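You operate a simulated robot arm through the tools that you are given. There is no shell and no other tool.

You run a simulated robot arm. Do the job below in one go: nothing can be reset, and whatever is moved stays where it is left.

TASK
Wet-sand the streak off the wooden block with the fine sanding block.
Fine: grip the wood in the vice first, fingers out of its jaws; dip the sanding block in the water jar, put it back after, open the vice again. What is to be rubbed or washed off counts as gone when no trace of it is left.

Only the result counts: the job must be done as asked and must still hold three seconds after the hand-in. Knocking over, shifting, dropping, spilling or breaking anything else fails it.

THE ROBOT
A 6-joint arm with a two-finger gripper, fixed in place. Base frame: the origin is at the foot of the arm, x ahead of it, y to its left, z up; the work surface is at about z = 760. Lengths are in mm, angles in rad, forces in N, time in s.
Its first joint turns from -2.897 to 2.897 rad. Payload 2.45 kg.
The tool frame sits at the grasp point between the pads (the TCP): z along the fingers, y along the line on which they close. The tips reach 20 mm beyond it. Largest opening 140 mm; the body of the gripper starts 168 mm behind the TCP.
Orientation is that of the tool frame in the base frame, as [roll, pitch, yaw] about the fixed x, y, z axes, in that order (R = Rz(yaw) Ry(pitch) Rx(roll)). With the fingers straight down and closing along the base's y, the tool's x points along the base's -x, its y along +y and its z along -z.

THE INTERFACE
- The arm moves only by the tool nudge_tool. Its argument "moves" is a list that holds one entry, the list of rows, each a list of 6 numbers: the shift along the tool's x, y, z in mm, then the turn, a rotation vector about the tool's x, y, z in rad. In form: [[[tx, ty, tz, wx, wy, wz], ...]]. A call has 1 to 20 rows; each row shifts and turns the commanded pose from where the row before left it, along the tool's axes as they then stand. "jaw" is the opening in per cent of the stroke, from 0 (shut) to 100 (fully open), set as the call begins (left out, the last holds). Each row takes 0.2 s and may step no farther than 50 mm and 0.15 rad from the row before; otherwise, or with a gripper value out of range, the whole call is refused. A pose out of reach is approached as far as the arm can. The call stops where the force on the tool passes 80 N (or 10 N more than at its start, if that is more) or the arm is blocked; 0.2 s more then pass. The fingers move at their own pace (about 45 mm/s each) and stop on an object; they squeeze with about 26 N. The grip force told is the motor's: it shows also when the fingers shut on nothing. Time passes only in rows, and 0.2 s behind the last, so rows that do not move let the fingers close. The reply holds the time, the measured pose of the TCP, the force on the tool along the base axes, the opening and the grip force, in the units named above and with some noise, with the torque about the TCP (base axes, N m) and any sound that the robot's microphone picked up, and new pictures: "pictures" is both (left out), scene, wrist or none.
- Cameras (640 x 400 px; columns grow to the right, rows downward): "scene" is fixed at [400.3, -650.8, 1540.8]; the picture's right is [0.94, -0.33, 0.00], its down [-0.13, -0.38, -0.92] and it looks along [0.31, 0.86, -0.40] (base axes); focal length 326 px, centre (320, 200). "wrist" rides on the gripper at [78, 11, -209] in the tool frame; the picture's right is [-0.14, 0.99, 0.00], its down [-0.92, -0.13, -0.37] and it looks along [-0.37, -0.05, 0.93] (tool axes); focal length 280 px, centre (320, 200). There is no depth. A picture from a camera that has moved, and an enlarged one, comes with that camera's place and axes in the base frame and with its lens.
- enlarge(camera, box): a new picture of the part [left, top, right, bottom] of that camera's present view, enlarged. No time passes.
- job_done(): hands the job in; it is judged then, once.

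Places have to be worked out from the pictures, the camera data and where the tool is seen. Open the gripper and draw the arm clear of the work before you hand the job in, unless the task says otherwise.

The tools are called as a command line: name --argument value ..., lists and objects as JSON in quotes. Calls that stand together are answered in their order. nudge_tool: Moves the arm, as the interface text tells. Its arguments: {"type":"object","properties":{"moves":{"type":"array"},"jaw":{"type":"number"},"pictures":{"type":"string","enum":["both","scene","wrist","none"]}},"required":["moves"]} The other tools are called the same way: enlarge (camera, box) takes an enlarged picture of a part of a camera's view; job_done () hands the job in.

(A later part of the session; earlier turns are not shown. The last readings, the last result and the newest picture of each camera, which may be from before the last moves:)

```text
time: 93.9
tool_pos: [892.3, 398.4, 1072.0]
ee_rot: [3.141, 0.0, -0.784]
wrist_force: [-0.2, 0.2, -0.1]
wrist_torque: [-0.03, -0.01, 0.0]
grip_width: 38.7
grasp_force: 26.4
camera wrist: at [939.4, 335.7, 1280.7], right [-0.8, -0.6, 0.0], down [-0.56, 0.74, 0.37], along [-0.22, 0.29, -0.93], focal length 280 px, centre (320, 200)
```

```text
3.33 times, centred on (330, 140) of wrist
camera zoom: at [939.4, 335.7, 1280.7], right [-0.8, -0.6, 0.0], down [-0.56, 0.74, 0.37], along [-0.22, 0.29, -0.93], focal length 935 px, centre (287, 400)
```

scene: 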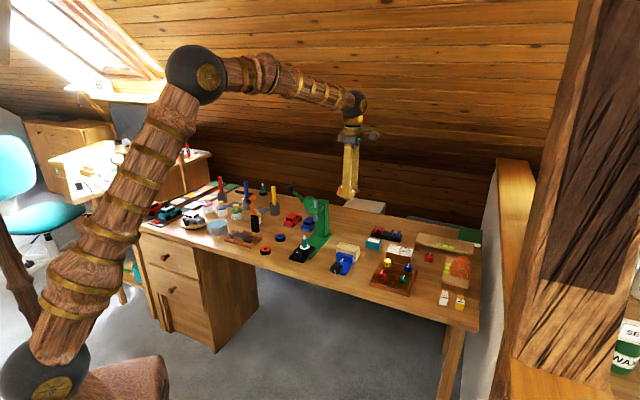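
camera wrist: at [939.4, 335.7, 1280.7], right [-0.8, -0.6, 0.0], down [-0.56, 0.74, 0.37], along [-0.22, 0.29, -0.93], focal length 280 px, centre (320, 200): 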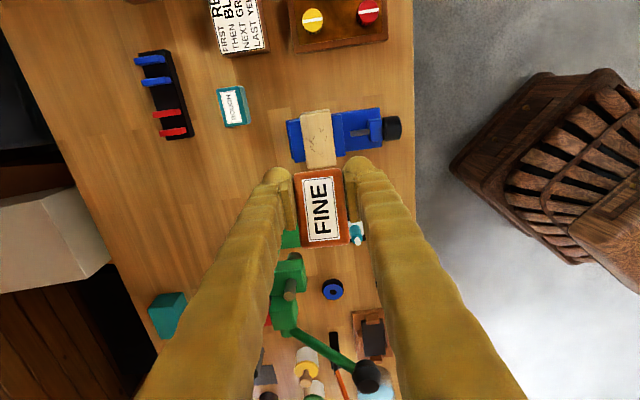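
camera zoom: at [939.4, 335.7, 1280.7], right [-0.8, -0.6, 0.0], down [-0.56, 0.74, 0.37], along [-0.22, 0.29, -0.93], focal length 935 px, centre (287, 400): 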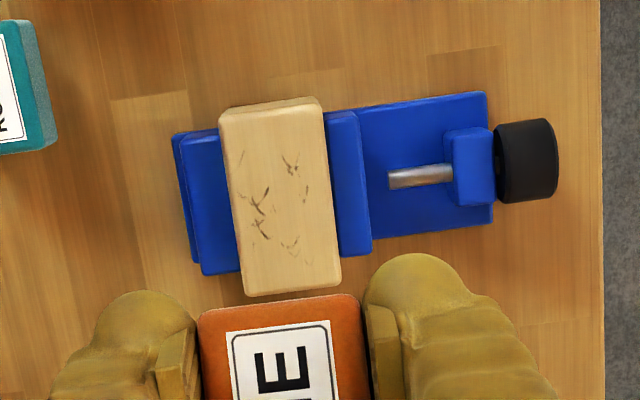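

The FINE block seems to have shifted within the grip compared with before; I look closely.

enlarge --camera "wrist" --box '[240, 150, 400, 260]'

enlarge --camera "scene" --box '[325, 160, 375, 205]'

```text
3.64 times, centred on (320, 205) of wrist
camera zoom: at [939.4, 335.7, 1280.7], right [-0.8, -0.6, 0.0], down [-0.56, 0.74, 0.37], along [-0.22, 0.29, -0.93], focal length 1020 px, centre (320, 182)
```

zoom: 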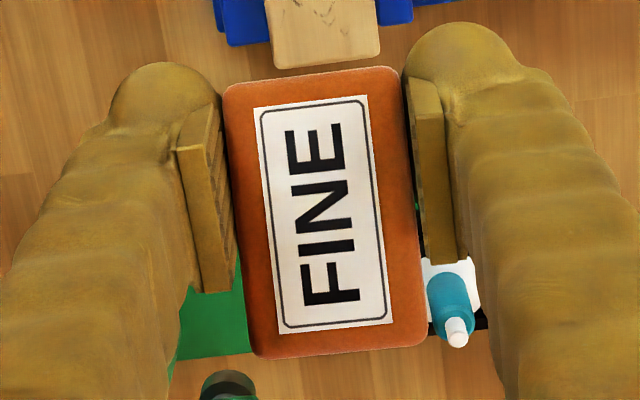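

```text
8.89 times, centred on (350, 182) of scene
camera zoom: at [400.3, -650.8, 1540.8], right [0.94, -0.33, 0.0], down [-0.13, -0.38, -0.92], along [0.31, 0.86, -0.4], focal length 2898 px, centre (53, 356)
```

zoom: 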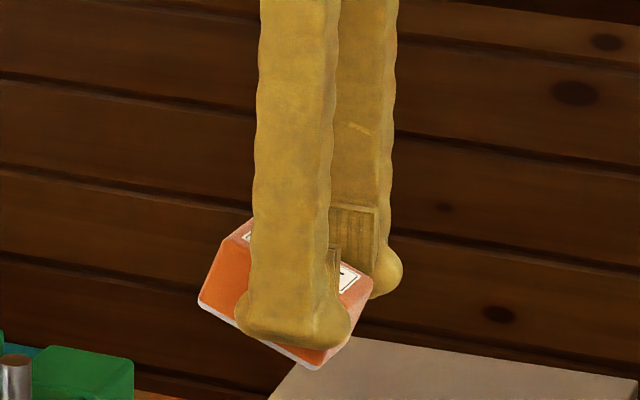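

The block pivoted ~22° in the grip during the carry. I'll press it gently flat on the clamped wood and re-grip it lower there. First I descend to just above the wood.

nudge_tool --moves '[[[0, 0, 15, 0, 0, 0], [0, 0, 30, 0, 0, 0], [0, 0, 40, 0, 0, 0], [0, 0, 40, 0, 0, 0], [0, 0, 30, 0, 0, 0], [0, 0, 20, 0, 0, 0], [0, 0, 10, 0, 0, 0], [0, 0, 0, 0, 0, 0]]]'

enlarge --camera "scene" --box '[320, 215, 380, 265]'

enlarge --camera "wrist" --box '[230, 100, 410, 260]'

```text
time: 95.7
tool_pos: [893.3, 398.3, 885.5]
ee_rot: [-3.141, 0.001, -0.783]
wrist_force: [0.1, -0.1, -0.8]
wrist_torque: [-0.01, 0.01, 0.03]
grip_width: 38.8
grasp_force: 26.1
camera wrist: at [939.1, 335.2, 1095.0], right [-0.8, -0.6, 0.0], down [-0.56, 0.74, 0.37], along [-0.22, 0.29, -0.93], focal length 280 px, centre (320, 200)
```

scene: 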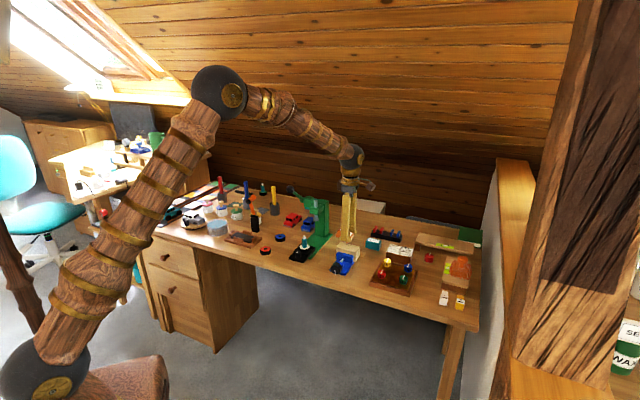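
wrist: 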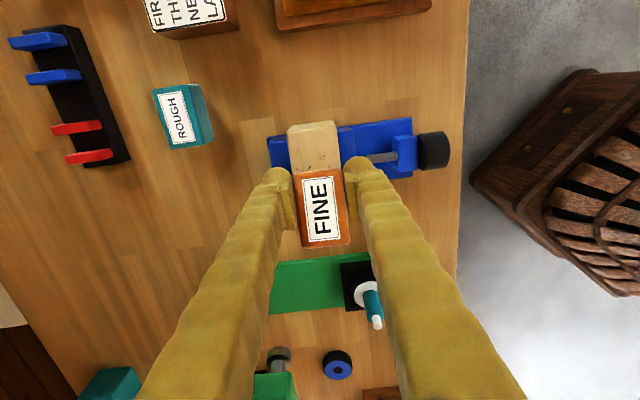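

```text
8.00 times, centred on (350, 240) of scene
camera zoom: at [400.3, -650.8, 1540.8], right [0.94, -0.33, 0.0], down [-0.13, -0.38, -0.92], along [0.31, 0.86, -0.4], focal length 2608 px, centre (80, -120)
```

zoom: 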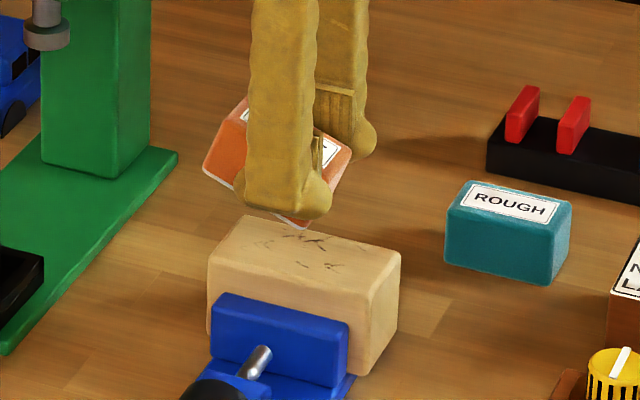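

```text
2.50 times, centred on (320, 180) of wrist
camera zoom: at [939.1, 335.2, 1095.0], right [-0.8, -0.6, 0.0], down [-0.56, 0.74, 0.37], along [-0.22, 0.29, -0.93], focal length 701 px, centre (320, 250)
```

zoom: 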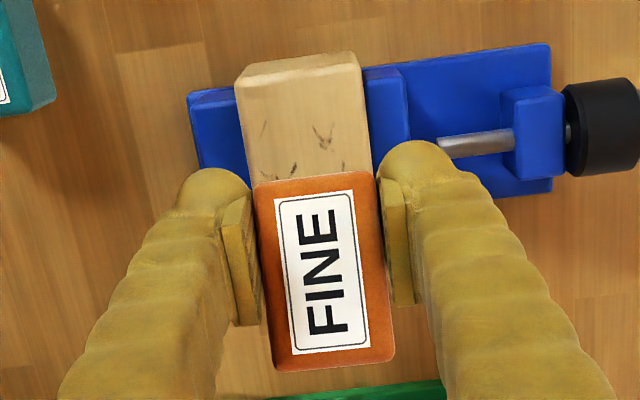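

I lower slowly until the low edge touches the wood.

nudge_tool --moves '[[[0, 0, 3, 0, 0, 0], [0, 0, 3, 0, 0, 0], [0, 0, 2, 0, 0, 0], [0, 0, 0, 0, 0, 0]]]' --pictures "none"

nudge_tool --moves '[[[0, 0, 2, 0, 0, 0], [0, 0, 2, 0, 0, 0], [0, 0, 0, 0, 0, 0]]]' --pictures "none"

```text
time: 96.7
tool_pos: [891.6, 396.3, 876.9]
ee_rot: [-3.141, -0.001, -0.784]
wrist_force: [0.5, 0.2, -0.9]
wrist_torque: [-0.03, 0.01, 0.0]
grip_width: 38.8
grasp_force: 25.9
```

```text
time: 97.5
tool_pos: [891.5, 397.8, 873.2]
ee_rot: [3.141, 0.0, -0.783]
wrist_force: [-1.0, 0.9, -0.8]
wrist_torque: [-0.01, -0.02, -0.03]
grip_width: 38.5
grasp_force: 26.0
```

No contact yet at z≈873; I continue in 2 mm steps.

nudge_tool --moves '[[[0, 0, 2, 0, 0, 0], [0, 0, 2, 0, 0, 0], [0, 0, 0, 0, 0, 0]]]' --pictures "none"

enlarge --camera "scene" --box '[320, 215, 380, 265]'

```text
time: 98.3
tool_pos: [891.8, 396.7, 869.7]
ee_rot: [3.142, 0.0, -0.783]
wrist_force: [-0.1, -0.3, -0.8]
wrist_torque: [-0.02, -0.01, -0.01]
grip_width: 38.4
grasp_force: 26.1
```

```text
8.00 times, centred on (350, 240) of scene
camera zoom: at [400.3, -650.8, 1540.8], right [0.94, -0.33, 0.0], down [-0.13, -0.38, -0.92], along [0.31, 0.86, -0.4], focal length 2608 px, centre (80, -120)
```

zoom: 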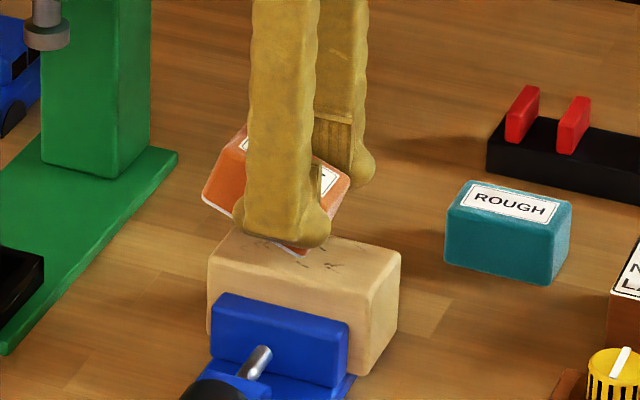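

nudge_tool --moves '[[[0, 0, 2, 0, 0, 0], [0, 0, 2, 0, 0, 0], [0, 0, 0, 0, 0, 0]]]' --pictures "none"

nudge_tool --moves '[[[0, 0, 2, 0, 0, 0], [0, 0, 1, 0, 0, 0], [0, 0, 0, 0, 0, 0]]]' --pictures "none"

enlarge --camera "scene" --box '[320, 215, 380, 265]'

```text
time: 99.1
tool_pos: [892.5, 396.7, 864.8]
ee_rot: [3.141, 0.001, -0.785]
wrist_force: [-0.4, 0.0, -1.1]
wrist_torque: [-0.07, 0.0, 0.02]
grip_width: 38.9
grasp_force: 26.2
```

```text
time: 99.9
tool_pos: [892.8, 397.0, 862.4]
ee_rot: [-3.141, 0.0, -0.783]
wrist_force: [-0.6, 0.5, -0.3]
wrist_torque: [-0.01, -0.04, 0.01]
grip_width: 38.4
grasp_force: 26.4
```

```text
8.00 times, centred on (350, 240) of scene
camera zoom: at [400.3, -650.8, 1540.8], right [0.94, -0.33, 0.0], down [-0.13, -0.38, -0.92], along [0.31, 0.86, -0.4], focal length 2608 px, centre (80, -120)
```

zoom: 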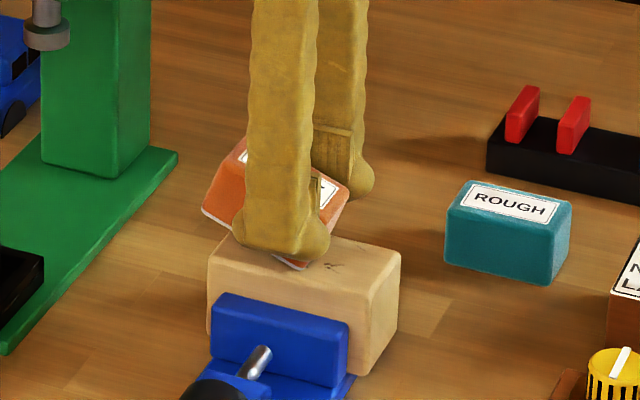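

nudge_tool --moves '[[[0, 0, 1.5, 0, 0, 0], [0, 0, 1.5, 0, 0, 0], [0, 0, 0, 0, 0, 0]]]' --pictures "none"

nudge_tool --moves '[[[0, 0, 1.5, 0, 0, 0], [0, 0, 1.5, 0, 0, 0], [0, 0, 0, 0, 0, 0]]]' --pictures "wrist"

enlarge --camera "scene" --box '[320, 215, 380, 265]'

```text
time: 100.7
tool_pos: [891.7, 397.6, 860.4]
ee_rot: [-3.139, -0.001, -0.784]
wrist_force: [-3.3, -1.5, 20.3]
wrist_torque: [0.07, -0.24, 0.0]
grip_width: 38.4
grasp_force: 26.6
```

```text
time: 101.5
tool_pos: [892.0, 396.7, 857.3]
ee_rot: [-3.141, 0.0, -0.783]
wrist_force: [-2.7, 0.8, 35.8]
wrist_torque: [-0.16, -0.12, -0.04]
grip_width: 38.7
grasp_force: 26.2
camera wrist: at [938.8, 334.8, 1066.5], right [-0.8, -0.6, 0.0], down [-0.56, 0.74, 0.37], along [-0.22, 0.29, -0.93], focal length 280 px, centre (320, 200)
```

wrist: 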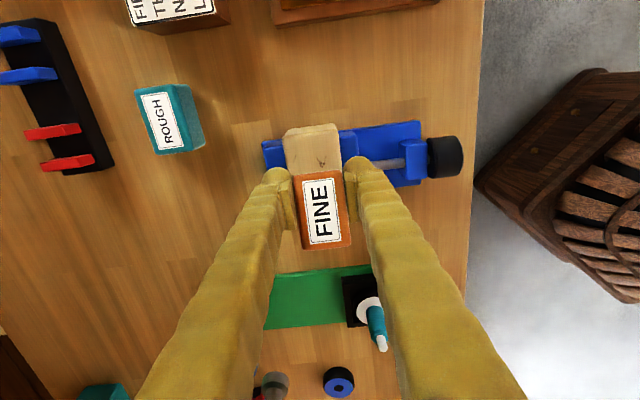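

```text
8.00 times, centred on (350, 240) of scene
camera zoom: at [400.3, -650.8, 1540.8], right [0.94, -0.33, 0.0], down [-0.13, -0.38, -0.92], along [0.31, 0.86, -0.4], focal length 2608 px, centre (80, -120)
```

zoom: 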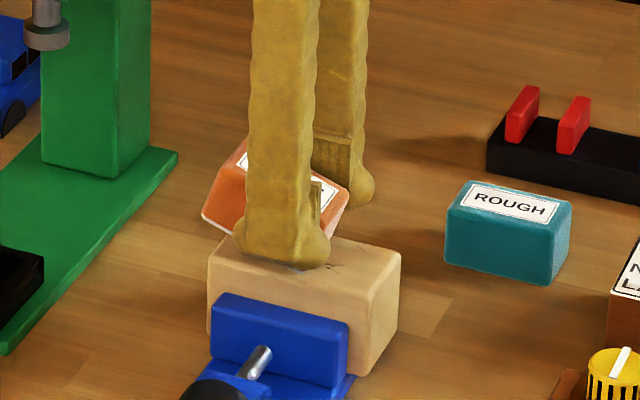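

Contact at ~36 N. I need to see whether it's the block or a fingertip touching the wood.

enlarge --camera "scene" --box '[334, 226, 364, 250]'

enlarge --camera "wrist" --box '[260, 110, 380, 260]'

```text
16.00 times, centred on (349, 238) of scene
camera zoom: at [400.3, -650.8, 1540.8], right [0.94, -0.33, 0.0], down [-0.13, -0.38, -0.92], along [0.31, 0.86, -0.4], focal length 5216 px, centre (-144, -408)
```

zoom: 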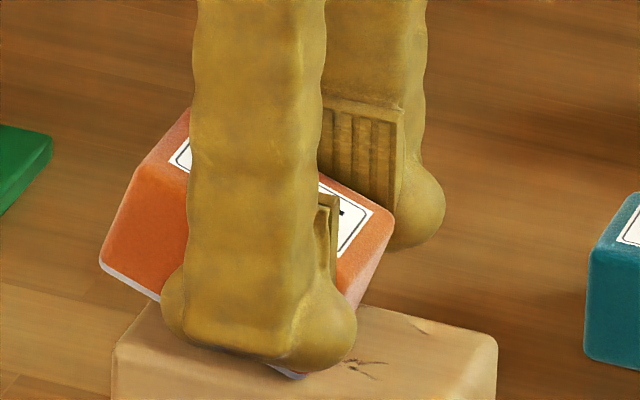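

```text
2.67 times, centred on (320, 185) of wrist
camera zoom: at [938.8, 334.8, 1066.5], right [-0.8, -0.6, 0.0], down [-0.56, 0.74, 0.37], along [-0.22, 0.29, -0.93], focal length 748 px, centre (320, 240)
```

zoom: 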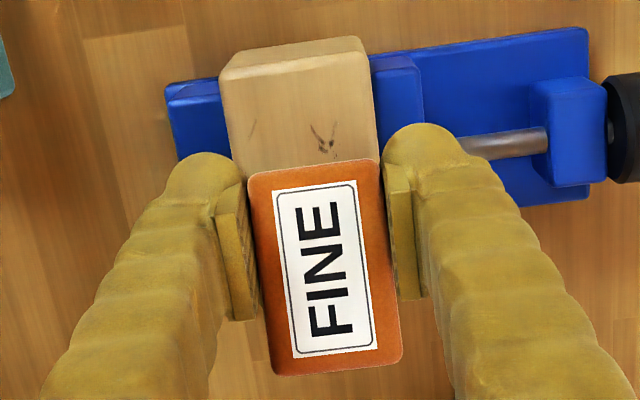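

The block's low corner is on the wood and it has slid/tilted in the grip. I'll shift it 12 mm toward the middle of the wood, touch down lightly, and release with the fingers barely open so it settles flat, guided between them.

nudge_tool --moves '[[[0, 0, -2, 0, 0, 0], [0, 0, -2, 0, 0, 0], [6, 0, 0, 0, 0, 0], [6, 0, 0, 0, 0, 0], [0, 0, 2, 0, 0, 0], [0, 0, 1, 0, 0, 0], [0, 0, 0, 0, 0, 0]]]' --pictures "scene"

enlarge --camera "scene" --box '[334, 226, 364, 250]'

```text
time: 103.1
tool_pos: [900.5, 388.0, 857.9]
ee_rot: [3.142, -0.002, -0.784]
wrist_force: [-0.3, -0.2, -0.4]
wrist_torque: [0.0, -0.02, 0.0]
grip_width: 38.7
grasp_force: 25.9
```

scene: 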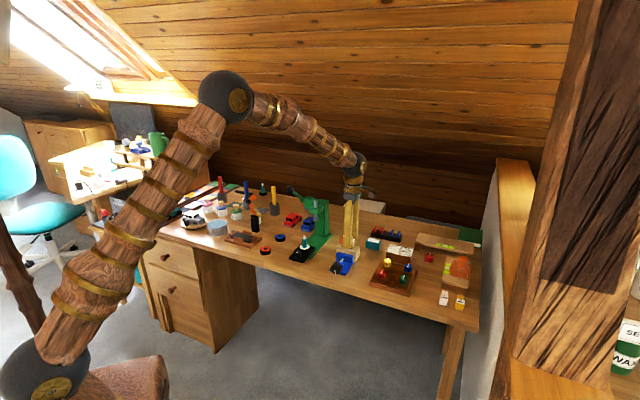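

```text
16.00 times, centred on (349, 238) of scene
camera zoom: at [400.3, -650.8, 1540.8], right [0.94, -0.33, 0.0], down [-0.13, -0.38, -0.92], along [0.31, 0.86, -0.4], focal length 5216 px, centre (-144, -408)
```

zoom: 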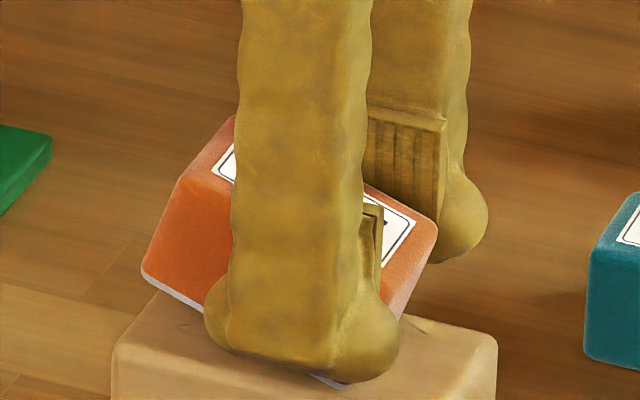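

Just above contact. I lower by half-millimetres to touch.

nudge_tool --moves '[[[0, 0, 0.6, 0, 0, 0], [0, 0, 0, 0, 0, 0]]]' --pictures "none"

nudge_tool --moves '[[[0, 0, 0.6, 0, 0, 0], [0, 0, 0, 0, 0, 0]]]' --pictures "none"

```text
time: 103.7
tool_pos: [900.7, 387.2, 857.3]
ee_rot: [-3.141, -0.002, -0.784]
wrist_force: [-0.7, 0.0, 5.5]
wrist_torque: [-0.05, 0.02, -0.02]
grip_width: 38.4
grasp_force: 26.2
```

```text
time: 104.3
tool_pos: [900.5, 389.1, 856.3]
ee_rot: [-3.139, 0.0, -0.782]
wrist_force: [-0.4, 0.4, 15.3]
wrist_torque: [-0.07, -0.07, -0.03]
grip_width: 38.6
grasp_force: 26.6
```

Light contact at the corner. I relax to ~5 N and open the jaws just a fraction so the block settles flat.

nudge_tool --jaw 28.6 --moves '[[[0, 0, -0.6, 0, 0, 0], [0, 0, 0, 0, 0, 0], [0, 0, 0, 0, 0, 0]]]'

enlarge --camera "scene" --box '[334, 226, 364, 250]'

enlarge --camera "wrist" --box '[260, 110, 380, 260]'

```text
time: 105.1
tool_pos: [900.3, 388.4, 856.3]
ee_rot: [3.14, -0.001, -0.782]
wrist_force: [0.2, -1.3, 0.1]
wrist_torque: [-0.02, 0.02, -0.01]
grip_width: 40.2
grasp_force: 0.3
camera wrist: at [947.4, 326.0, 1066.2], right [-0.8, -0.6, 0.0], down [-0.56, 0.74, 0.37], along [-0.22, 0.29, -0.93], focal length 280 px, centre (320, 200)
```

scene: 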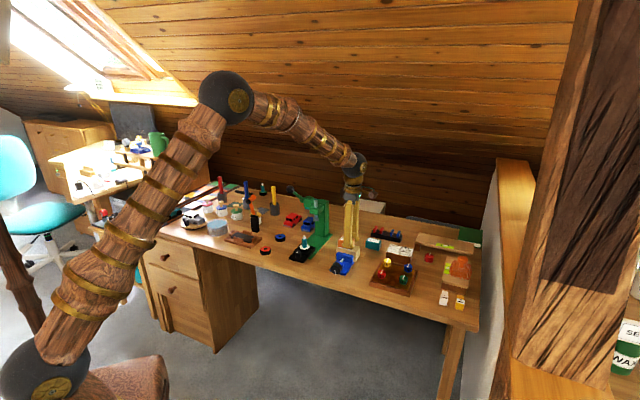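
wrist: 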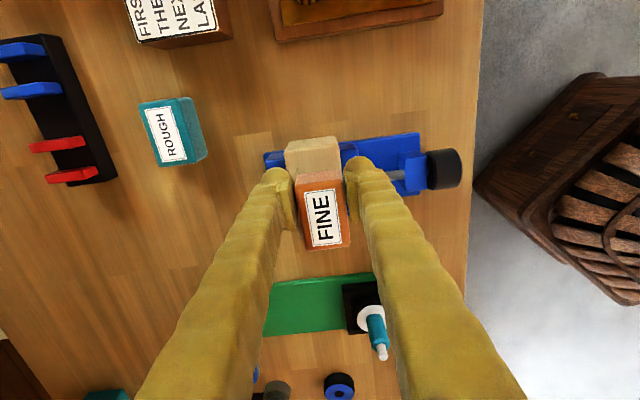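

```text
16.00 times, centred on (349, 238) of scene
camera zoom: at [400.3, -650.8, 1540.8], right [0.94, -0.33, 0.0], down [-0.13, -0.38, -0.92], along [0.31, 0.86, -0.4], focal length 5216 px, centre (-144, -408)
```

zoom: 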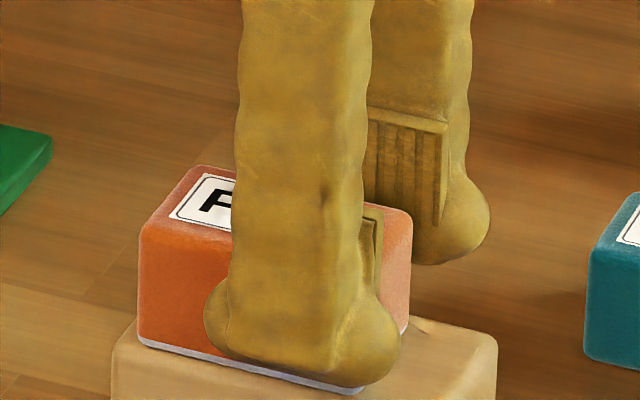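

```text
2.67 times, centred on (320, 185) of wrist
camera zoom: at [947.4, 326.0, 1066.2], right [-0.8, -0.6, 0.0], down [-0.56, 0.74, 0.37], along [-0.22, 0.29, -0.93], focal length 748 px, centre (320, 240)
```

zoom: 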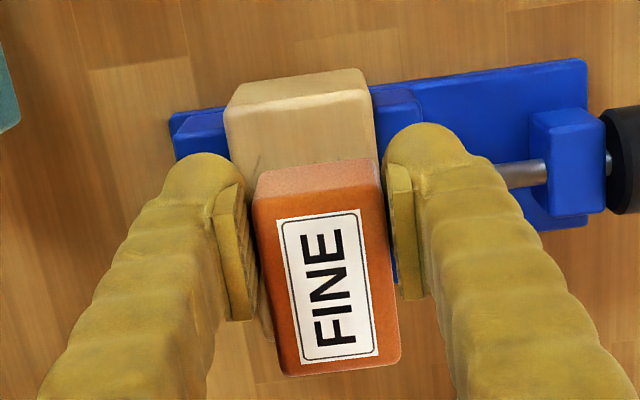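

The block settled flat on the wood, undisturbed. I open a little more, centre on it and go lower for a solid full-height grip.

nudge_tool --jaw 37 --moves '[[[0, 0, 0, 0, 0, 0], [0, 0, 0, 0, 0, 0], [-8, 0, 0, 0, 0, 0], [-7.8, 0.3, 0, 0, 0, 0], [0, 0, 2, 0, 0, 0], [0, 0, 0, 0, 0, 0]]]'

enlarge --camera "wrist" --box '[240, 140, 400, 240]'

enlarge --camera "scene" --box '[334, 226, 364, 250]'

```text
time: 106.5
tool_pos: [888.8, 399.2, 854.2]
ee_rot: [-3.139, 0.0, -0.784]
wrist_force: [0.2, -1.0, -0.1]
wrist_torque: [0.01, -0.01, 0.01]
grip_width: 51.8
grasp_force: 0.0
camera wrist: at [935.7, 337.1, 1064.3], right [-0.8, -0.6, 0.0], down [-0.56, 0.74, 0.37], along [-0.22, 0.29, -0.93], focal length 280 px, centre (320, 200)
```

scene: 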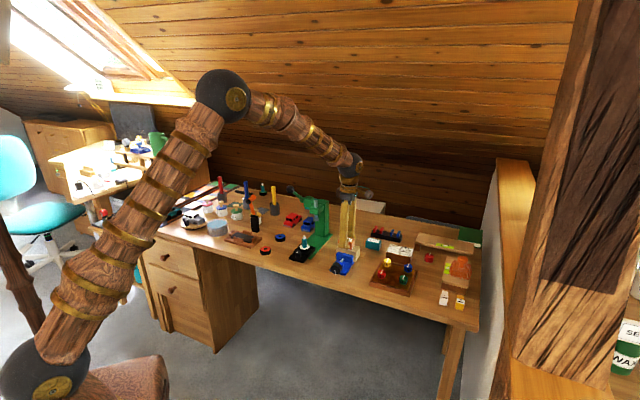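
wrist: 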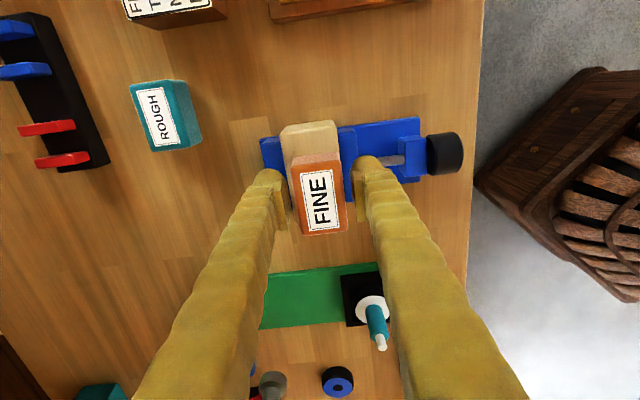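

```text
4.00 times, centred on (320, 190) of wrist
camera zoom: at [935.7, 337.1, 1064.3], right [-0.8, -0.6, 0.0], down [-0.56, 0.74, 0.37], along [-0.22, 0.29, -0.93], focal length 1122 px, centre (320, 240)
```

zoom: 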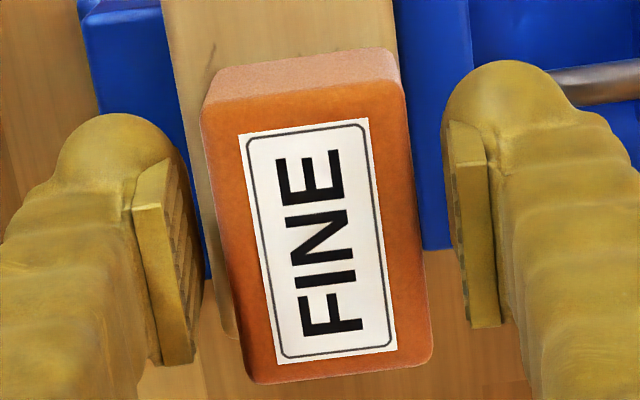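

```text
16.00 times, centred on (349, 238) of scene
camera zoom: at [400.3, -650.8, 1540.8], right [0.94, -0.33, 0.0], down [-0.13, -0.38, -0.92], along [0.31, 0.86, -0.4], focal length 5216 px, centre (-144, -408)
```

zoom: 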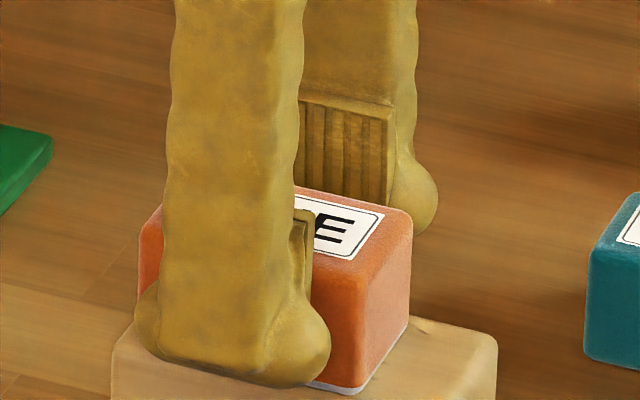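

The geometry now matches my first solid grasp (pads cover the block well, tips ~5 mm above the wood). I close the gripper.

nudge_tool --jaw 0 --moves '[[[1.0, 0, 0, 0, 0, 0], [0, 0, 0, 0, 0, 0], [0, 0, 0, 0, 0, 0], [0, 0, 0, 0, 0, 0]]]'

enlarge --camera "wrist" --box '[240, 140, 400, 240]'

enlarge --camera "scene" --box '[334, 226, 364, 250]'

```text
time: 107.5
tool_pos: [890.2, 398.1, 854.4]
ee_rot: [3.141, -0.001, -0.783]
wrist_force: [-0.5, -0.2, -0.4]
wrist_torque: [-0.02, 0.06, 0.01]
grip_width: 38.4
grasp_force: 26.1
camera wrist: at [936.3, 336.4, 1064.3], right [-0.8, -0.6, 0.0], down [-0.56, 0.74, 0.37], along [-0.22, 0.29, -0.93], focal length 280 px, centre (320, 200)
```

scene: 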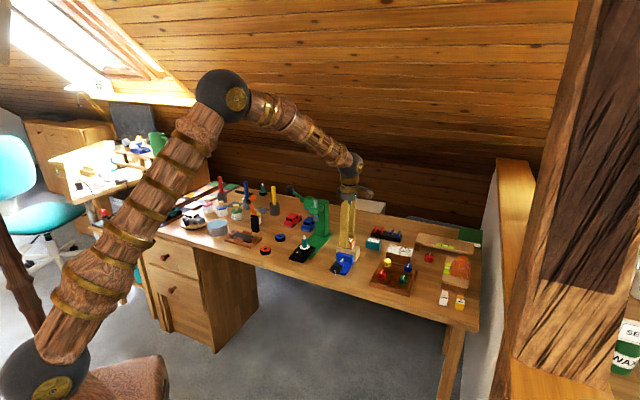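
wrist: 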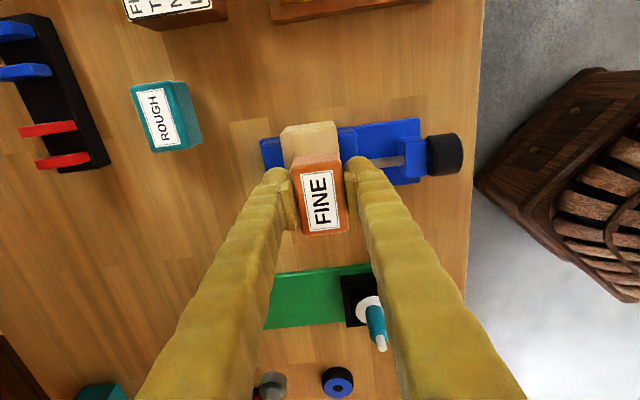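

```text
4.00 times, centred on (320, 190) of wrist
camera zoom: at [936.3, 336.4, 1064.3], right [-0.8, -0.6, 0.0], down [-0.56, 0.74, 0.37], along [-0.22, 0.29, -0.93], focal length 1122 px, centre (320, 240)
```

zoom: 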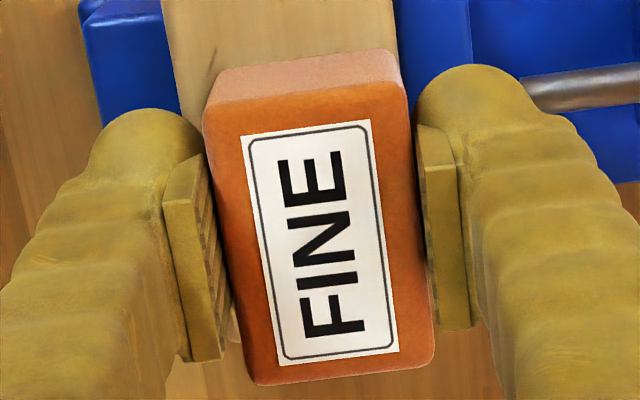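

```text
16.00 times, centred on (349, 238) of scene
camera zoom: at [400.3, -650.8, 1540.8], right [0.94, -0.33, 0.0], down [-0.13, -0.38, -0.92], along [0.31, 0.86, -0.4], focal length 5216 px, centre (-144, -408)
```

zoom: 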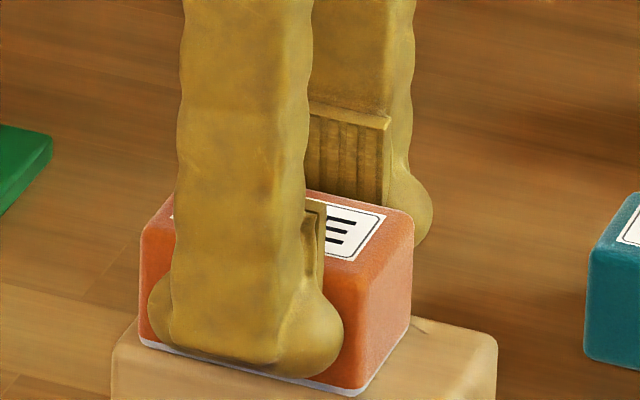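

Measured against the pictures, the grip is still ~5 mm higher than I want. I open a little, go 5 mm lower and grip again.

nudge_tool --jaw 33 --moves '[[[0, 0, 0, 0, 0, 0], [0, 0, 0, 0, 0, 0], [0, 0, 2.5, 0, 0, 0], [0, 0, 2.5, 0, 0, 0], [0, 0, 0, 0, 0, 0]]]'

enlarge --camera "scene" --box '[334, 226, 364, 250]'

enlarge --camera "wrist" --box '[240, 140, 400, 240]'

```text
time: 108.7
tool_pos: [890.5, 398.4, 849.6]
ee_rot: [-3.141, 0.001, -0.784]
wrist_force: [0.3, -0.8, 0.0]
wrist_torque: [0.02, 0.03, -0.02]
grip_width: 46.0
grasp_force: 0.2
camera wrist: at [936.5, 336.4, 1059.2], right [-0.8, -0.6, 0.0], down [-0.56, 0.74, 0.37], along [-0.22, 0.29, -0.93], focal length 280 px, centre (320, 200)
```

scene: 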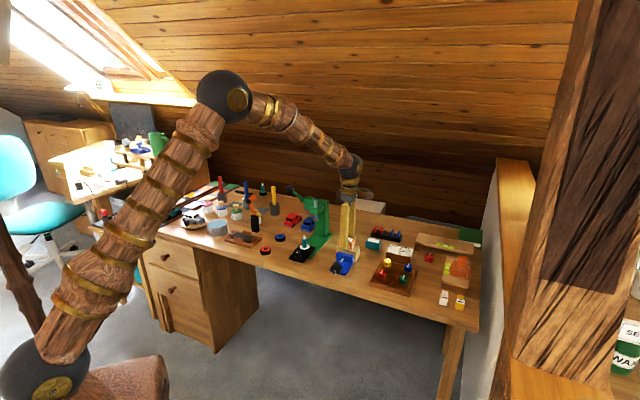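
wrist: 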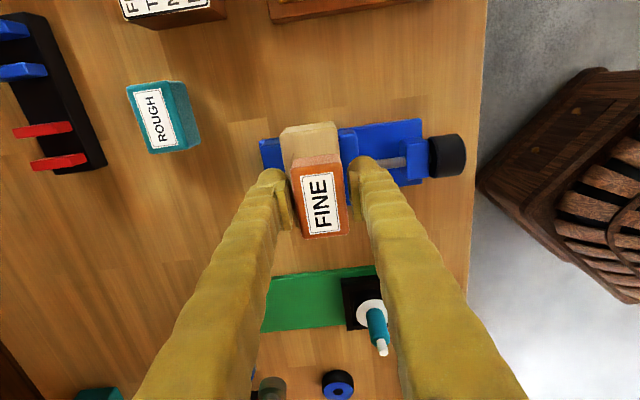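

```text
16.00 times, centred on (349, 238) of scene
camera zoom: at [400.3, -650.8, 1540.8], right [0.94, -0.33, 0.0], down [-0.13, -0.38, -0.92], along [0.31, 0.86, -0.4], focal length 5216 px, centre (-144, -408)
```

zoom: 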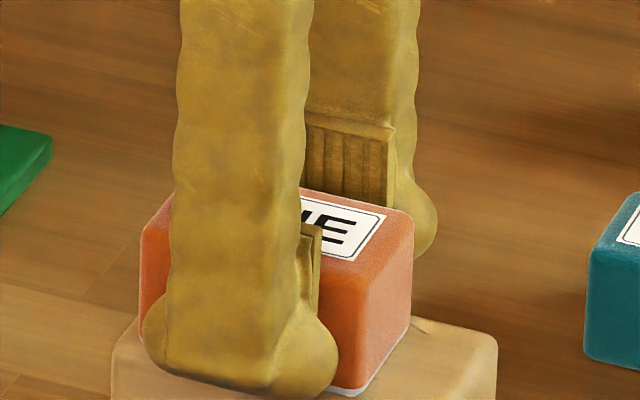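

```text
4.00 times, centred on (320, 190) of wrist
camera zoom: at [936.5, 336.4, 1059.2], right [-0.8, -0.6, 0.0], down [-0.56, 0.74, 0.37], along [-0.22, 0.29, -0.93], focal length 1122 px, centre (320, 240)
```

zoom: 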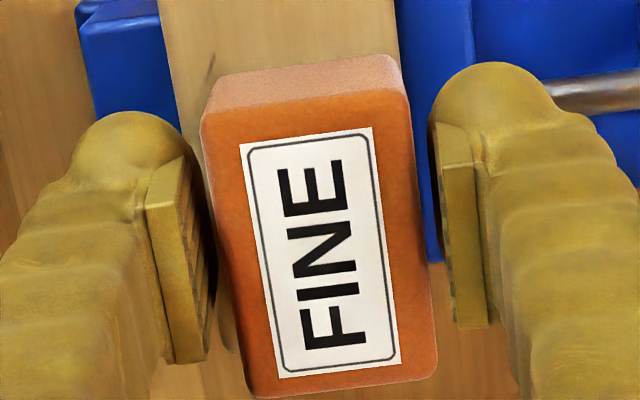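

Tips are a few mm above the wood now. I grip here.

nudge_tool --jaw 0 --moves '[[[0, 0, 0, 0, 0, 0], [0, 0, 0, 0, 0, 0], [0, 0, 0, 0, 0, 0]]]'

enlarge --camera "scene" --box '[334, 226, 364, 250]'

enlarge --camera "wrist" --box '[240, 140, 400, 240]'

```text
time: 109.5
tool_pos: [888.9, 398.6, 849.6]
ee_rot: [3.142, -0.001, -0.784]
wrist_force: [-0.3, 0.5, 0.4]
wrist_torque: [-0.01, 0.06, 0.01]
grip_width: 39.0
grasp_force: 25.9
camera wrist: at [936.5, 336.4, 1059.3], right [-0.8, -0.6, 0.0], down [-0.56, 0.74, 0.37], along [-0.22, 0.29, -0.93], focal length 280 px, centre (320, 200)
```

scene: 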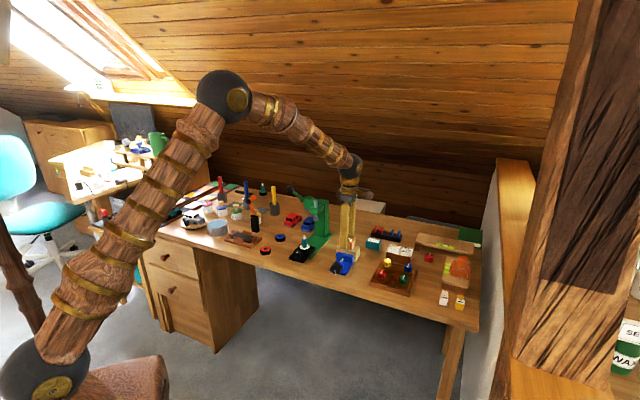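
wrist: 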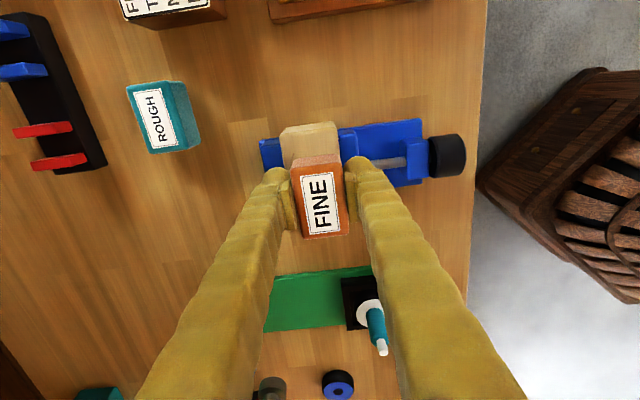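

```text
16.00 times, centred on (349, 238) of scene
camera zoom: at [400.3, -650.8, 1540.8], right [0.94, -0.33, 0.0], down [-0.13, -0.38, -0.92], along [0.31, 0.86, -0.4], focal length 5216 px, centre (-144, -408)
```

zoom: 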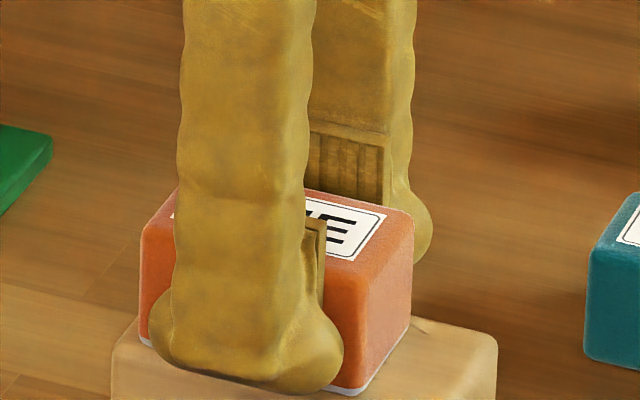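

```text
4.00 times, centred on (320, 190) of wrist
camera zoom: at [936.5, 336.4, 1059.3], right [-0.8, -0.6, 0.0], down [-0.56, 0.74, 0.37], along [-0.22, 0.29, -0.93], focal length 1122 px, centre (320, 240)
```

zoom: 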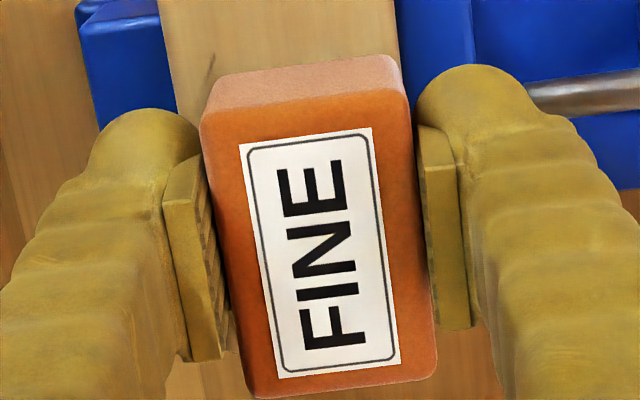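

Solid grip. Now I press down gently to find the contact force for sanding.

nudge_tool --moves '[[[0, 0, 0.4, 0, 0, 0], [0, 0, 0, 0, 0, 0]]]' --pictures "none"

```text
time: 110.1
tool_pos: [889.3, 398.9, 848.1]
ee_rot: [-3.14, 0.0, -0.783]
wrist_force: [-1.2, 0.7, 2.7]
wrist_torque: [0.03, 0.06, -0.01]
grip_width: 38.7
grasp_force: 26.7
```

nudge_tool --moves '[[[0, 0, 0.5, 0, 0, 0], [0, 0, 0, 0, 0, 0]]]' --pictures "none"

```text
time: 110.7
tool_pos: [889.1, 397.6, 849.3]
ee_rot: [-3.139, -0.002, -0.784]
wrist_force: [-1.2, -0.6, 12.4]
wrist_torque: [-0.02, 0.06, 0.0]
grip_width: 38.6
grasp_force: 25.6
```

12 N of contact – good. I start rubbing along the wood's length with short strokes.

nudge_tool --moves '[[[5, 0, 0, 0, 0, 0], [7, 0, 0, 0, 0, 0], [-6, 0, 0, 0, 0, 0], [-6, 0, 0, 0, 0, 0], [-5, 0, 0, 0, 0, 0], [5, 0, 0, 0, 0, 0], [6, 0, 0, 0, 0, 0], [6, 0, 0, 0, 0, 0], [-6, 0, 0, 0, 0, 0], [-6, 0, 0, 0, 0, 0], [0, 0, 0, 0, 0, 0]]]'

enlarge --camera "scene" --box '[334, 226, 364, 250]'

enlarge --camera "wrist" --box '[240, 110, 400, 240]'

```text
time: 113.1
tool_pos: [889.5, 398.9, 849.5]
ee_rot: [3.14, -0.001, -0.785]
wrist_force: [5.0, -4.9, 15.8]
wrist_torque: [-0.17, -0.15, -0.02]
grip_width: 38.7
grasp_force: 26.1
camera wrist: at [936.8, 336.3, 1058.6], right [-0.8, -0.6, 0.0], down [-0.56, 0.74, 0.37], along [-0.22, 0.29, -0.93], focal length 280 px, centre (320, 200)
```

scene: 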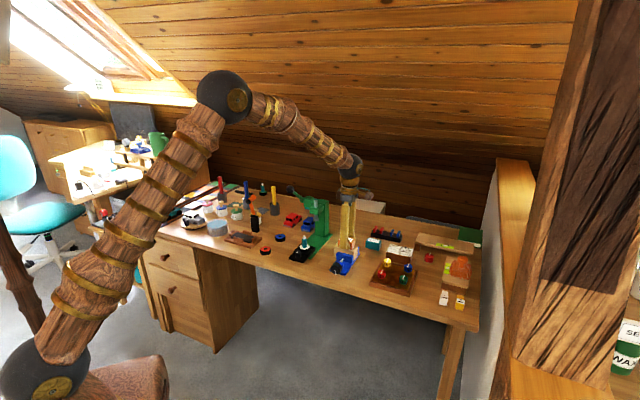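
wrist: 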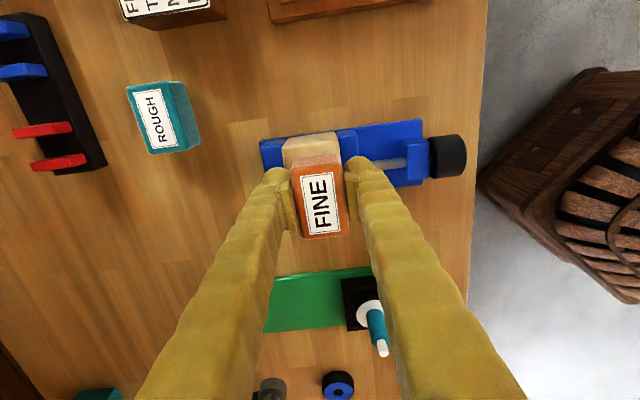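

```text
16.00 times, centred on (349, 238) of scene
camera zoom: at [400.3, -650.8, 1540.8], right [0.94, -0.33, 0.0], down [-0.13, -0.38, -0.92], along [0.31, 0.86, -0.4], focal length 5216 px, centre (-144, -408)
```

zoom: 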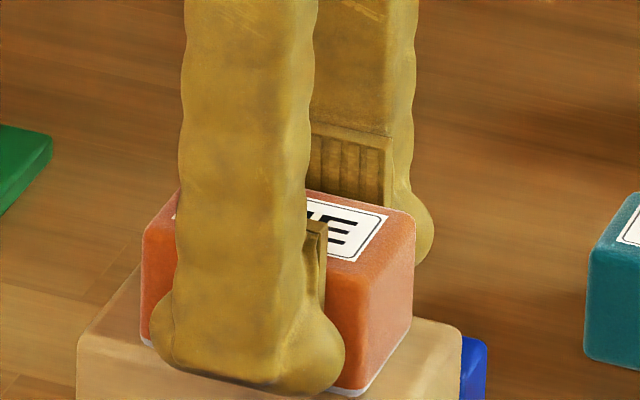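

```text
3.08 times, centred on (320, 175) of wrist
camera zoom: at [936.8, 336.3, 1058.6], right [-0.8, -0.6, 0.0], down [-0.56, 0.74, 0.37], along [-0.22, 0.29, -0.93], focal length 863 px, centre (320, 277)
```

zoom: 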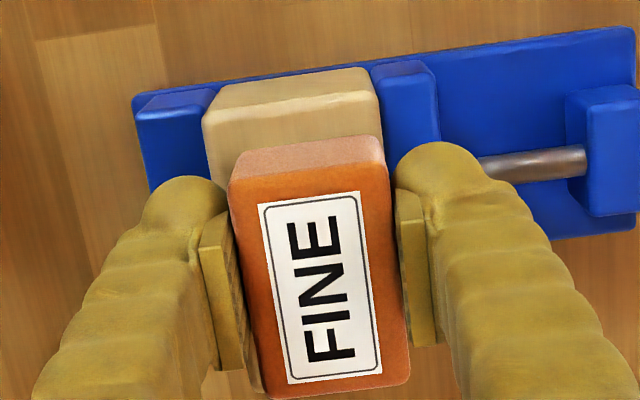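

The wood slid lengthwise in the vice — it isn't clamped tightly enough. I check the knob and jaw state before doing anything else.

enlarge --camera "scene" --box '[325, 235, 375, 275]'

enlarge --camera "wrist" --box '[240, 100, 480, 200]'

```text
10.00 times, centred on (350, 255) of scene
camera zoom: at [400.3, -650.8, 1540.8], right [0.94, -0.33, 0.0], down [-0.13, -0.38, -0.92], along [0.31, 0.86, -0.4], focal length 3260 px, centre (20, -350)
```

zoom: 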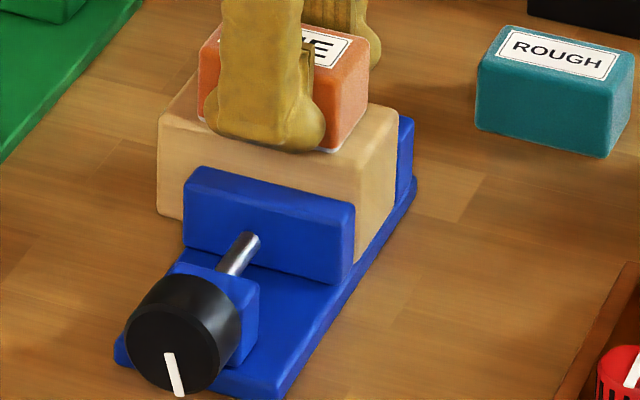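

```text
2.67 times, centred on (360, 150) of wrist
camera zoom: at [936.8, 336.3, 1058.6], right [-0.8, -0.6, 0.0], down [-0.56, 0.74, 0.37], along [-0.22, 0.29, -0.93], focal length 748 px, centre (213, 333)
```

zoom: 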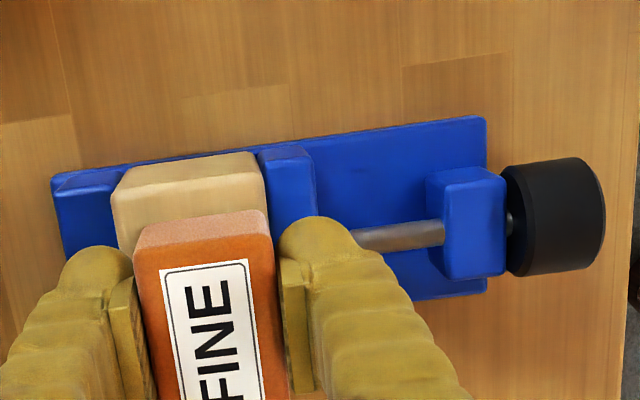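

The knob rests at ~164°, so little clamping force remains after release. I lift the block off and move aside to see the streak and the wood.

nudge_tool --moves '[[[0, 0, -5, 0, 0, 0], [0, 0, -20, 0, 0, 0], [0, 0, -30, 0, 0, 0], [-15, 0, -10, 0, 0, 0], [-25, 0, 0, 0, 0, 0], [-25, 0, 0, 0, 0, 0], [-10, 0, 0, 0, 0, 0], [0, 0, 0, 0, 0, 0]]]'

enlarge --camera "wrist" --box '[240, 30, 420, 150]'

enlarge --camera "scene" --box '[325, 215, 385, 265]'

```text
time: 114.9
tool_pos: [836.9, 451.6, 914.0]
ee_rot: [-3.141, 0.0, -0.785]
wrist_force: [-0.1, 0.5, -0.9]
wrist_torque: [0.02, -0.01, -0.01]
grip_width: 38.2
grasp_force: 25.9
camera wrist: at [883.7, 389.6, 1123.6], right [-0.8, -0.6, 0.0], down [-0.56, 0.74, 0.37], along [-0.22, 0.29, -0.93], focal length 280 px, centre (320, 200)
```

scene: 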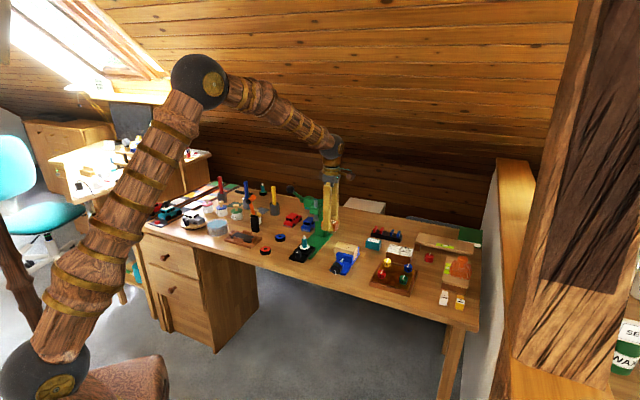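
wrist: 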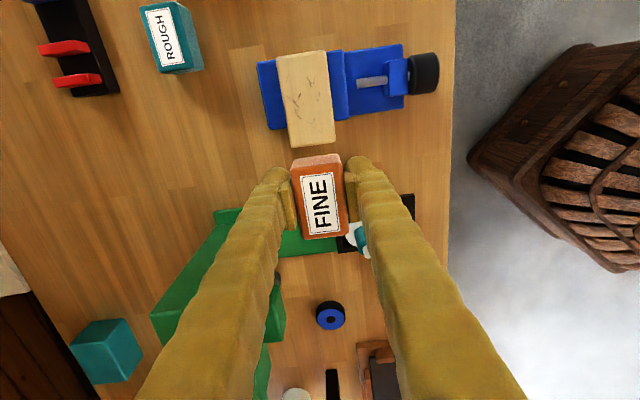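

```text
3.33 times, centred on (330, 90) of wrist
camera zoom: at [883.7, 389.6, 1123.6], right [-0.8, -0.6, 0.0], down [-0.56, 0.74, 0.37], along [-0.22, 0.29, -0.93], focal length 935 px, centre (287, 567)
```

zoom: 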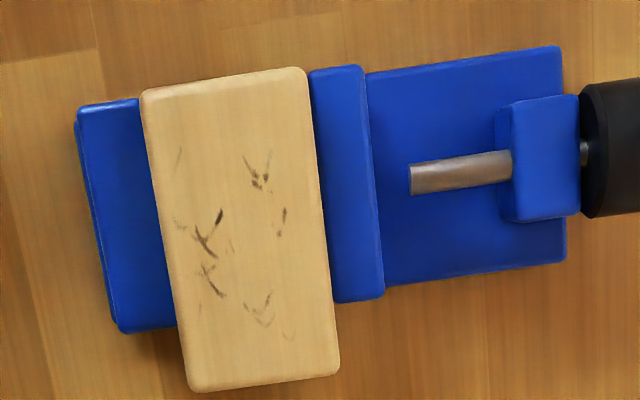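

```text
8.00 times, centred on (355, 240) of scene
camera zoom: at [400.3, -650.8, 1540.8], right [0.94, -0.33, 0.0], down [-0.13, -0.38, -0.92], along [0.31, 0.86, -0.4], focal length 2608 px, centre (40, -120)
```

zoom: 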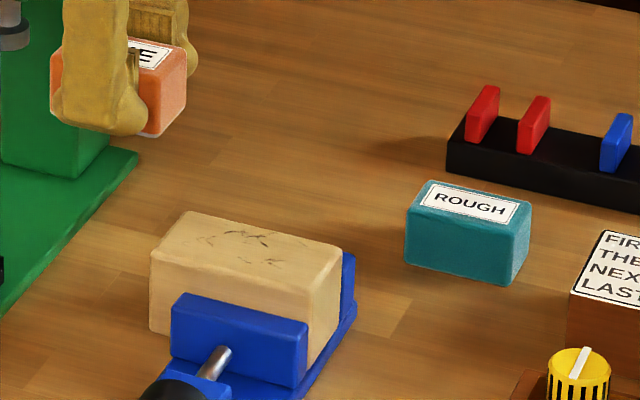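

The streak is untouched: the wood moved with the block instead. Sanding across the jaws (toward the fixed rear jaw) with light pressure will keep the wood in place, so I return above it and start one-directional strokes toward the rear jaw.

nudge_tool --moves '[[[15, 0, 0, 0, 0, 0], [30, 3.3, 0, 0, 0, 0], [18, 4, 0, 0, 0, 0], [0, 0, 20, 0, 0, 0], [0, 0, 25, 0, 0, 0], [0, 0, 12, 0, 0, 0], [0, 0, 5, 0, 0, 0], [0, 0, 0, 0, 0, 0]]]' --pictures "scene"

enlarge --camera "scene" --box '[330, 222, 370, 252]'

```text
time: 116.7
tool_pos: [875.5, 400.8, 851.6]
ee_rot: [3.141, 0.001, -0.784]
wrist_force: [0.0, -0.4, -0.2]
wrist_torque: [-0.01, 0.0, -0.01]
grip_width: 38.7
grasp_force: 26.1
```

scene: 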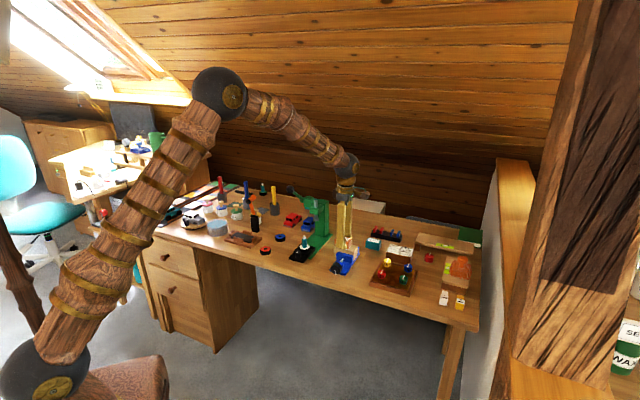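

```text
13.33 times, centred on (350, 237) of scene
camera zoom: at [400.3, -650.8, 1540.8], right [0.94, -0.33, 0.0], down [-0.13, -0.38, -0.92], along [0.31, 0.86, -0.4], focal length 4347 px, centre (-80, -293)
```

zoom: 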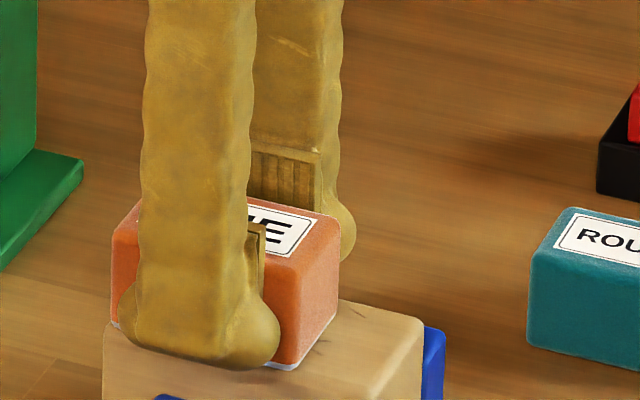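

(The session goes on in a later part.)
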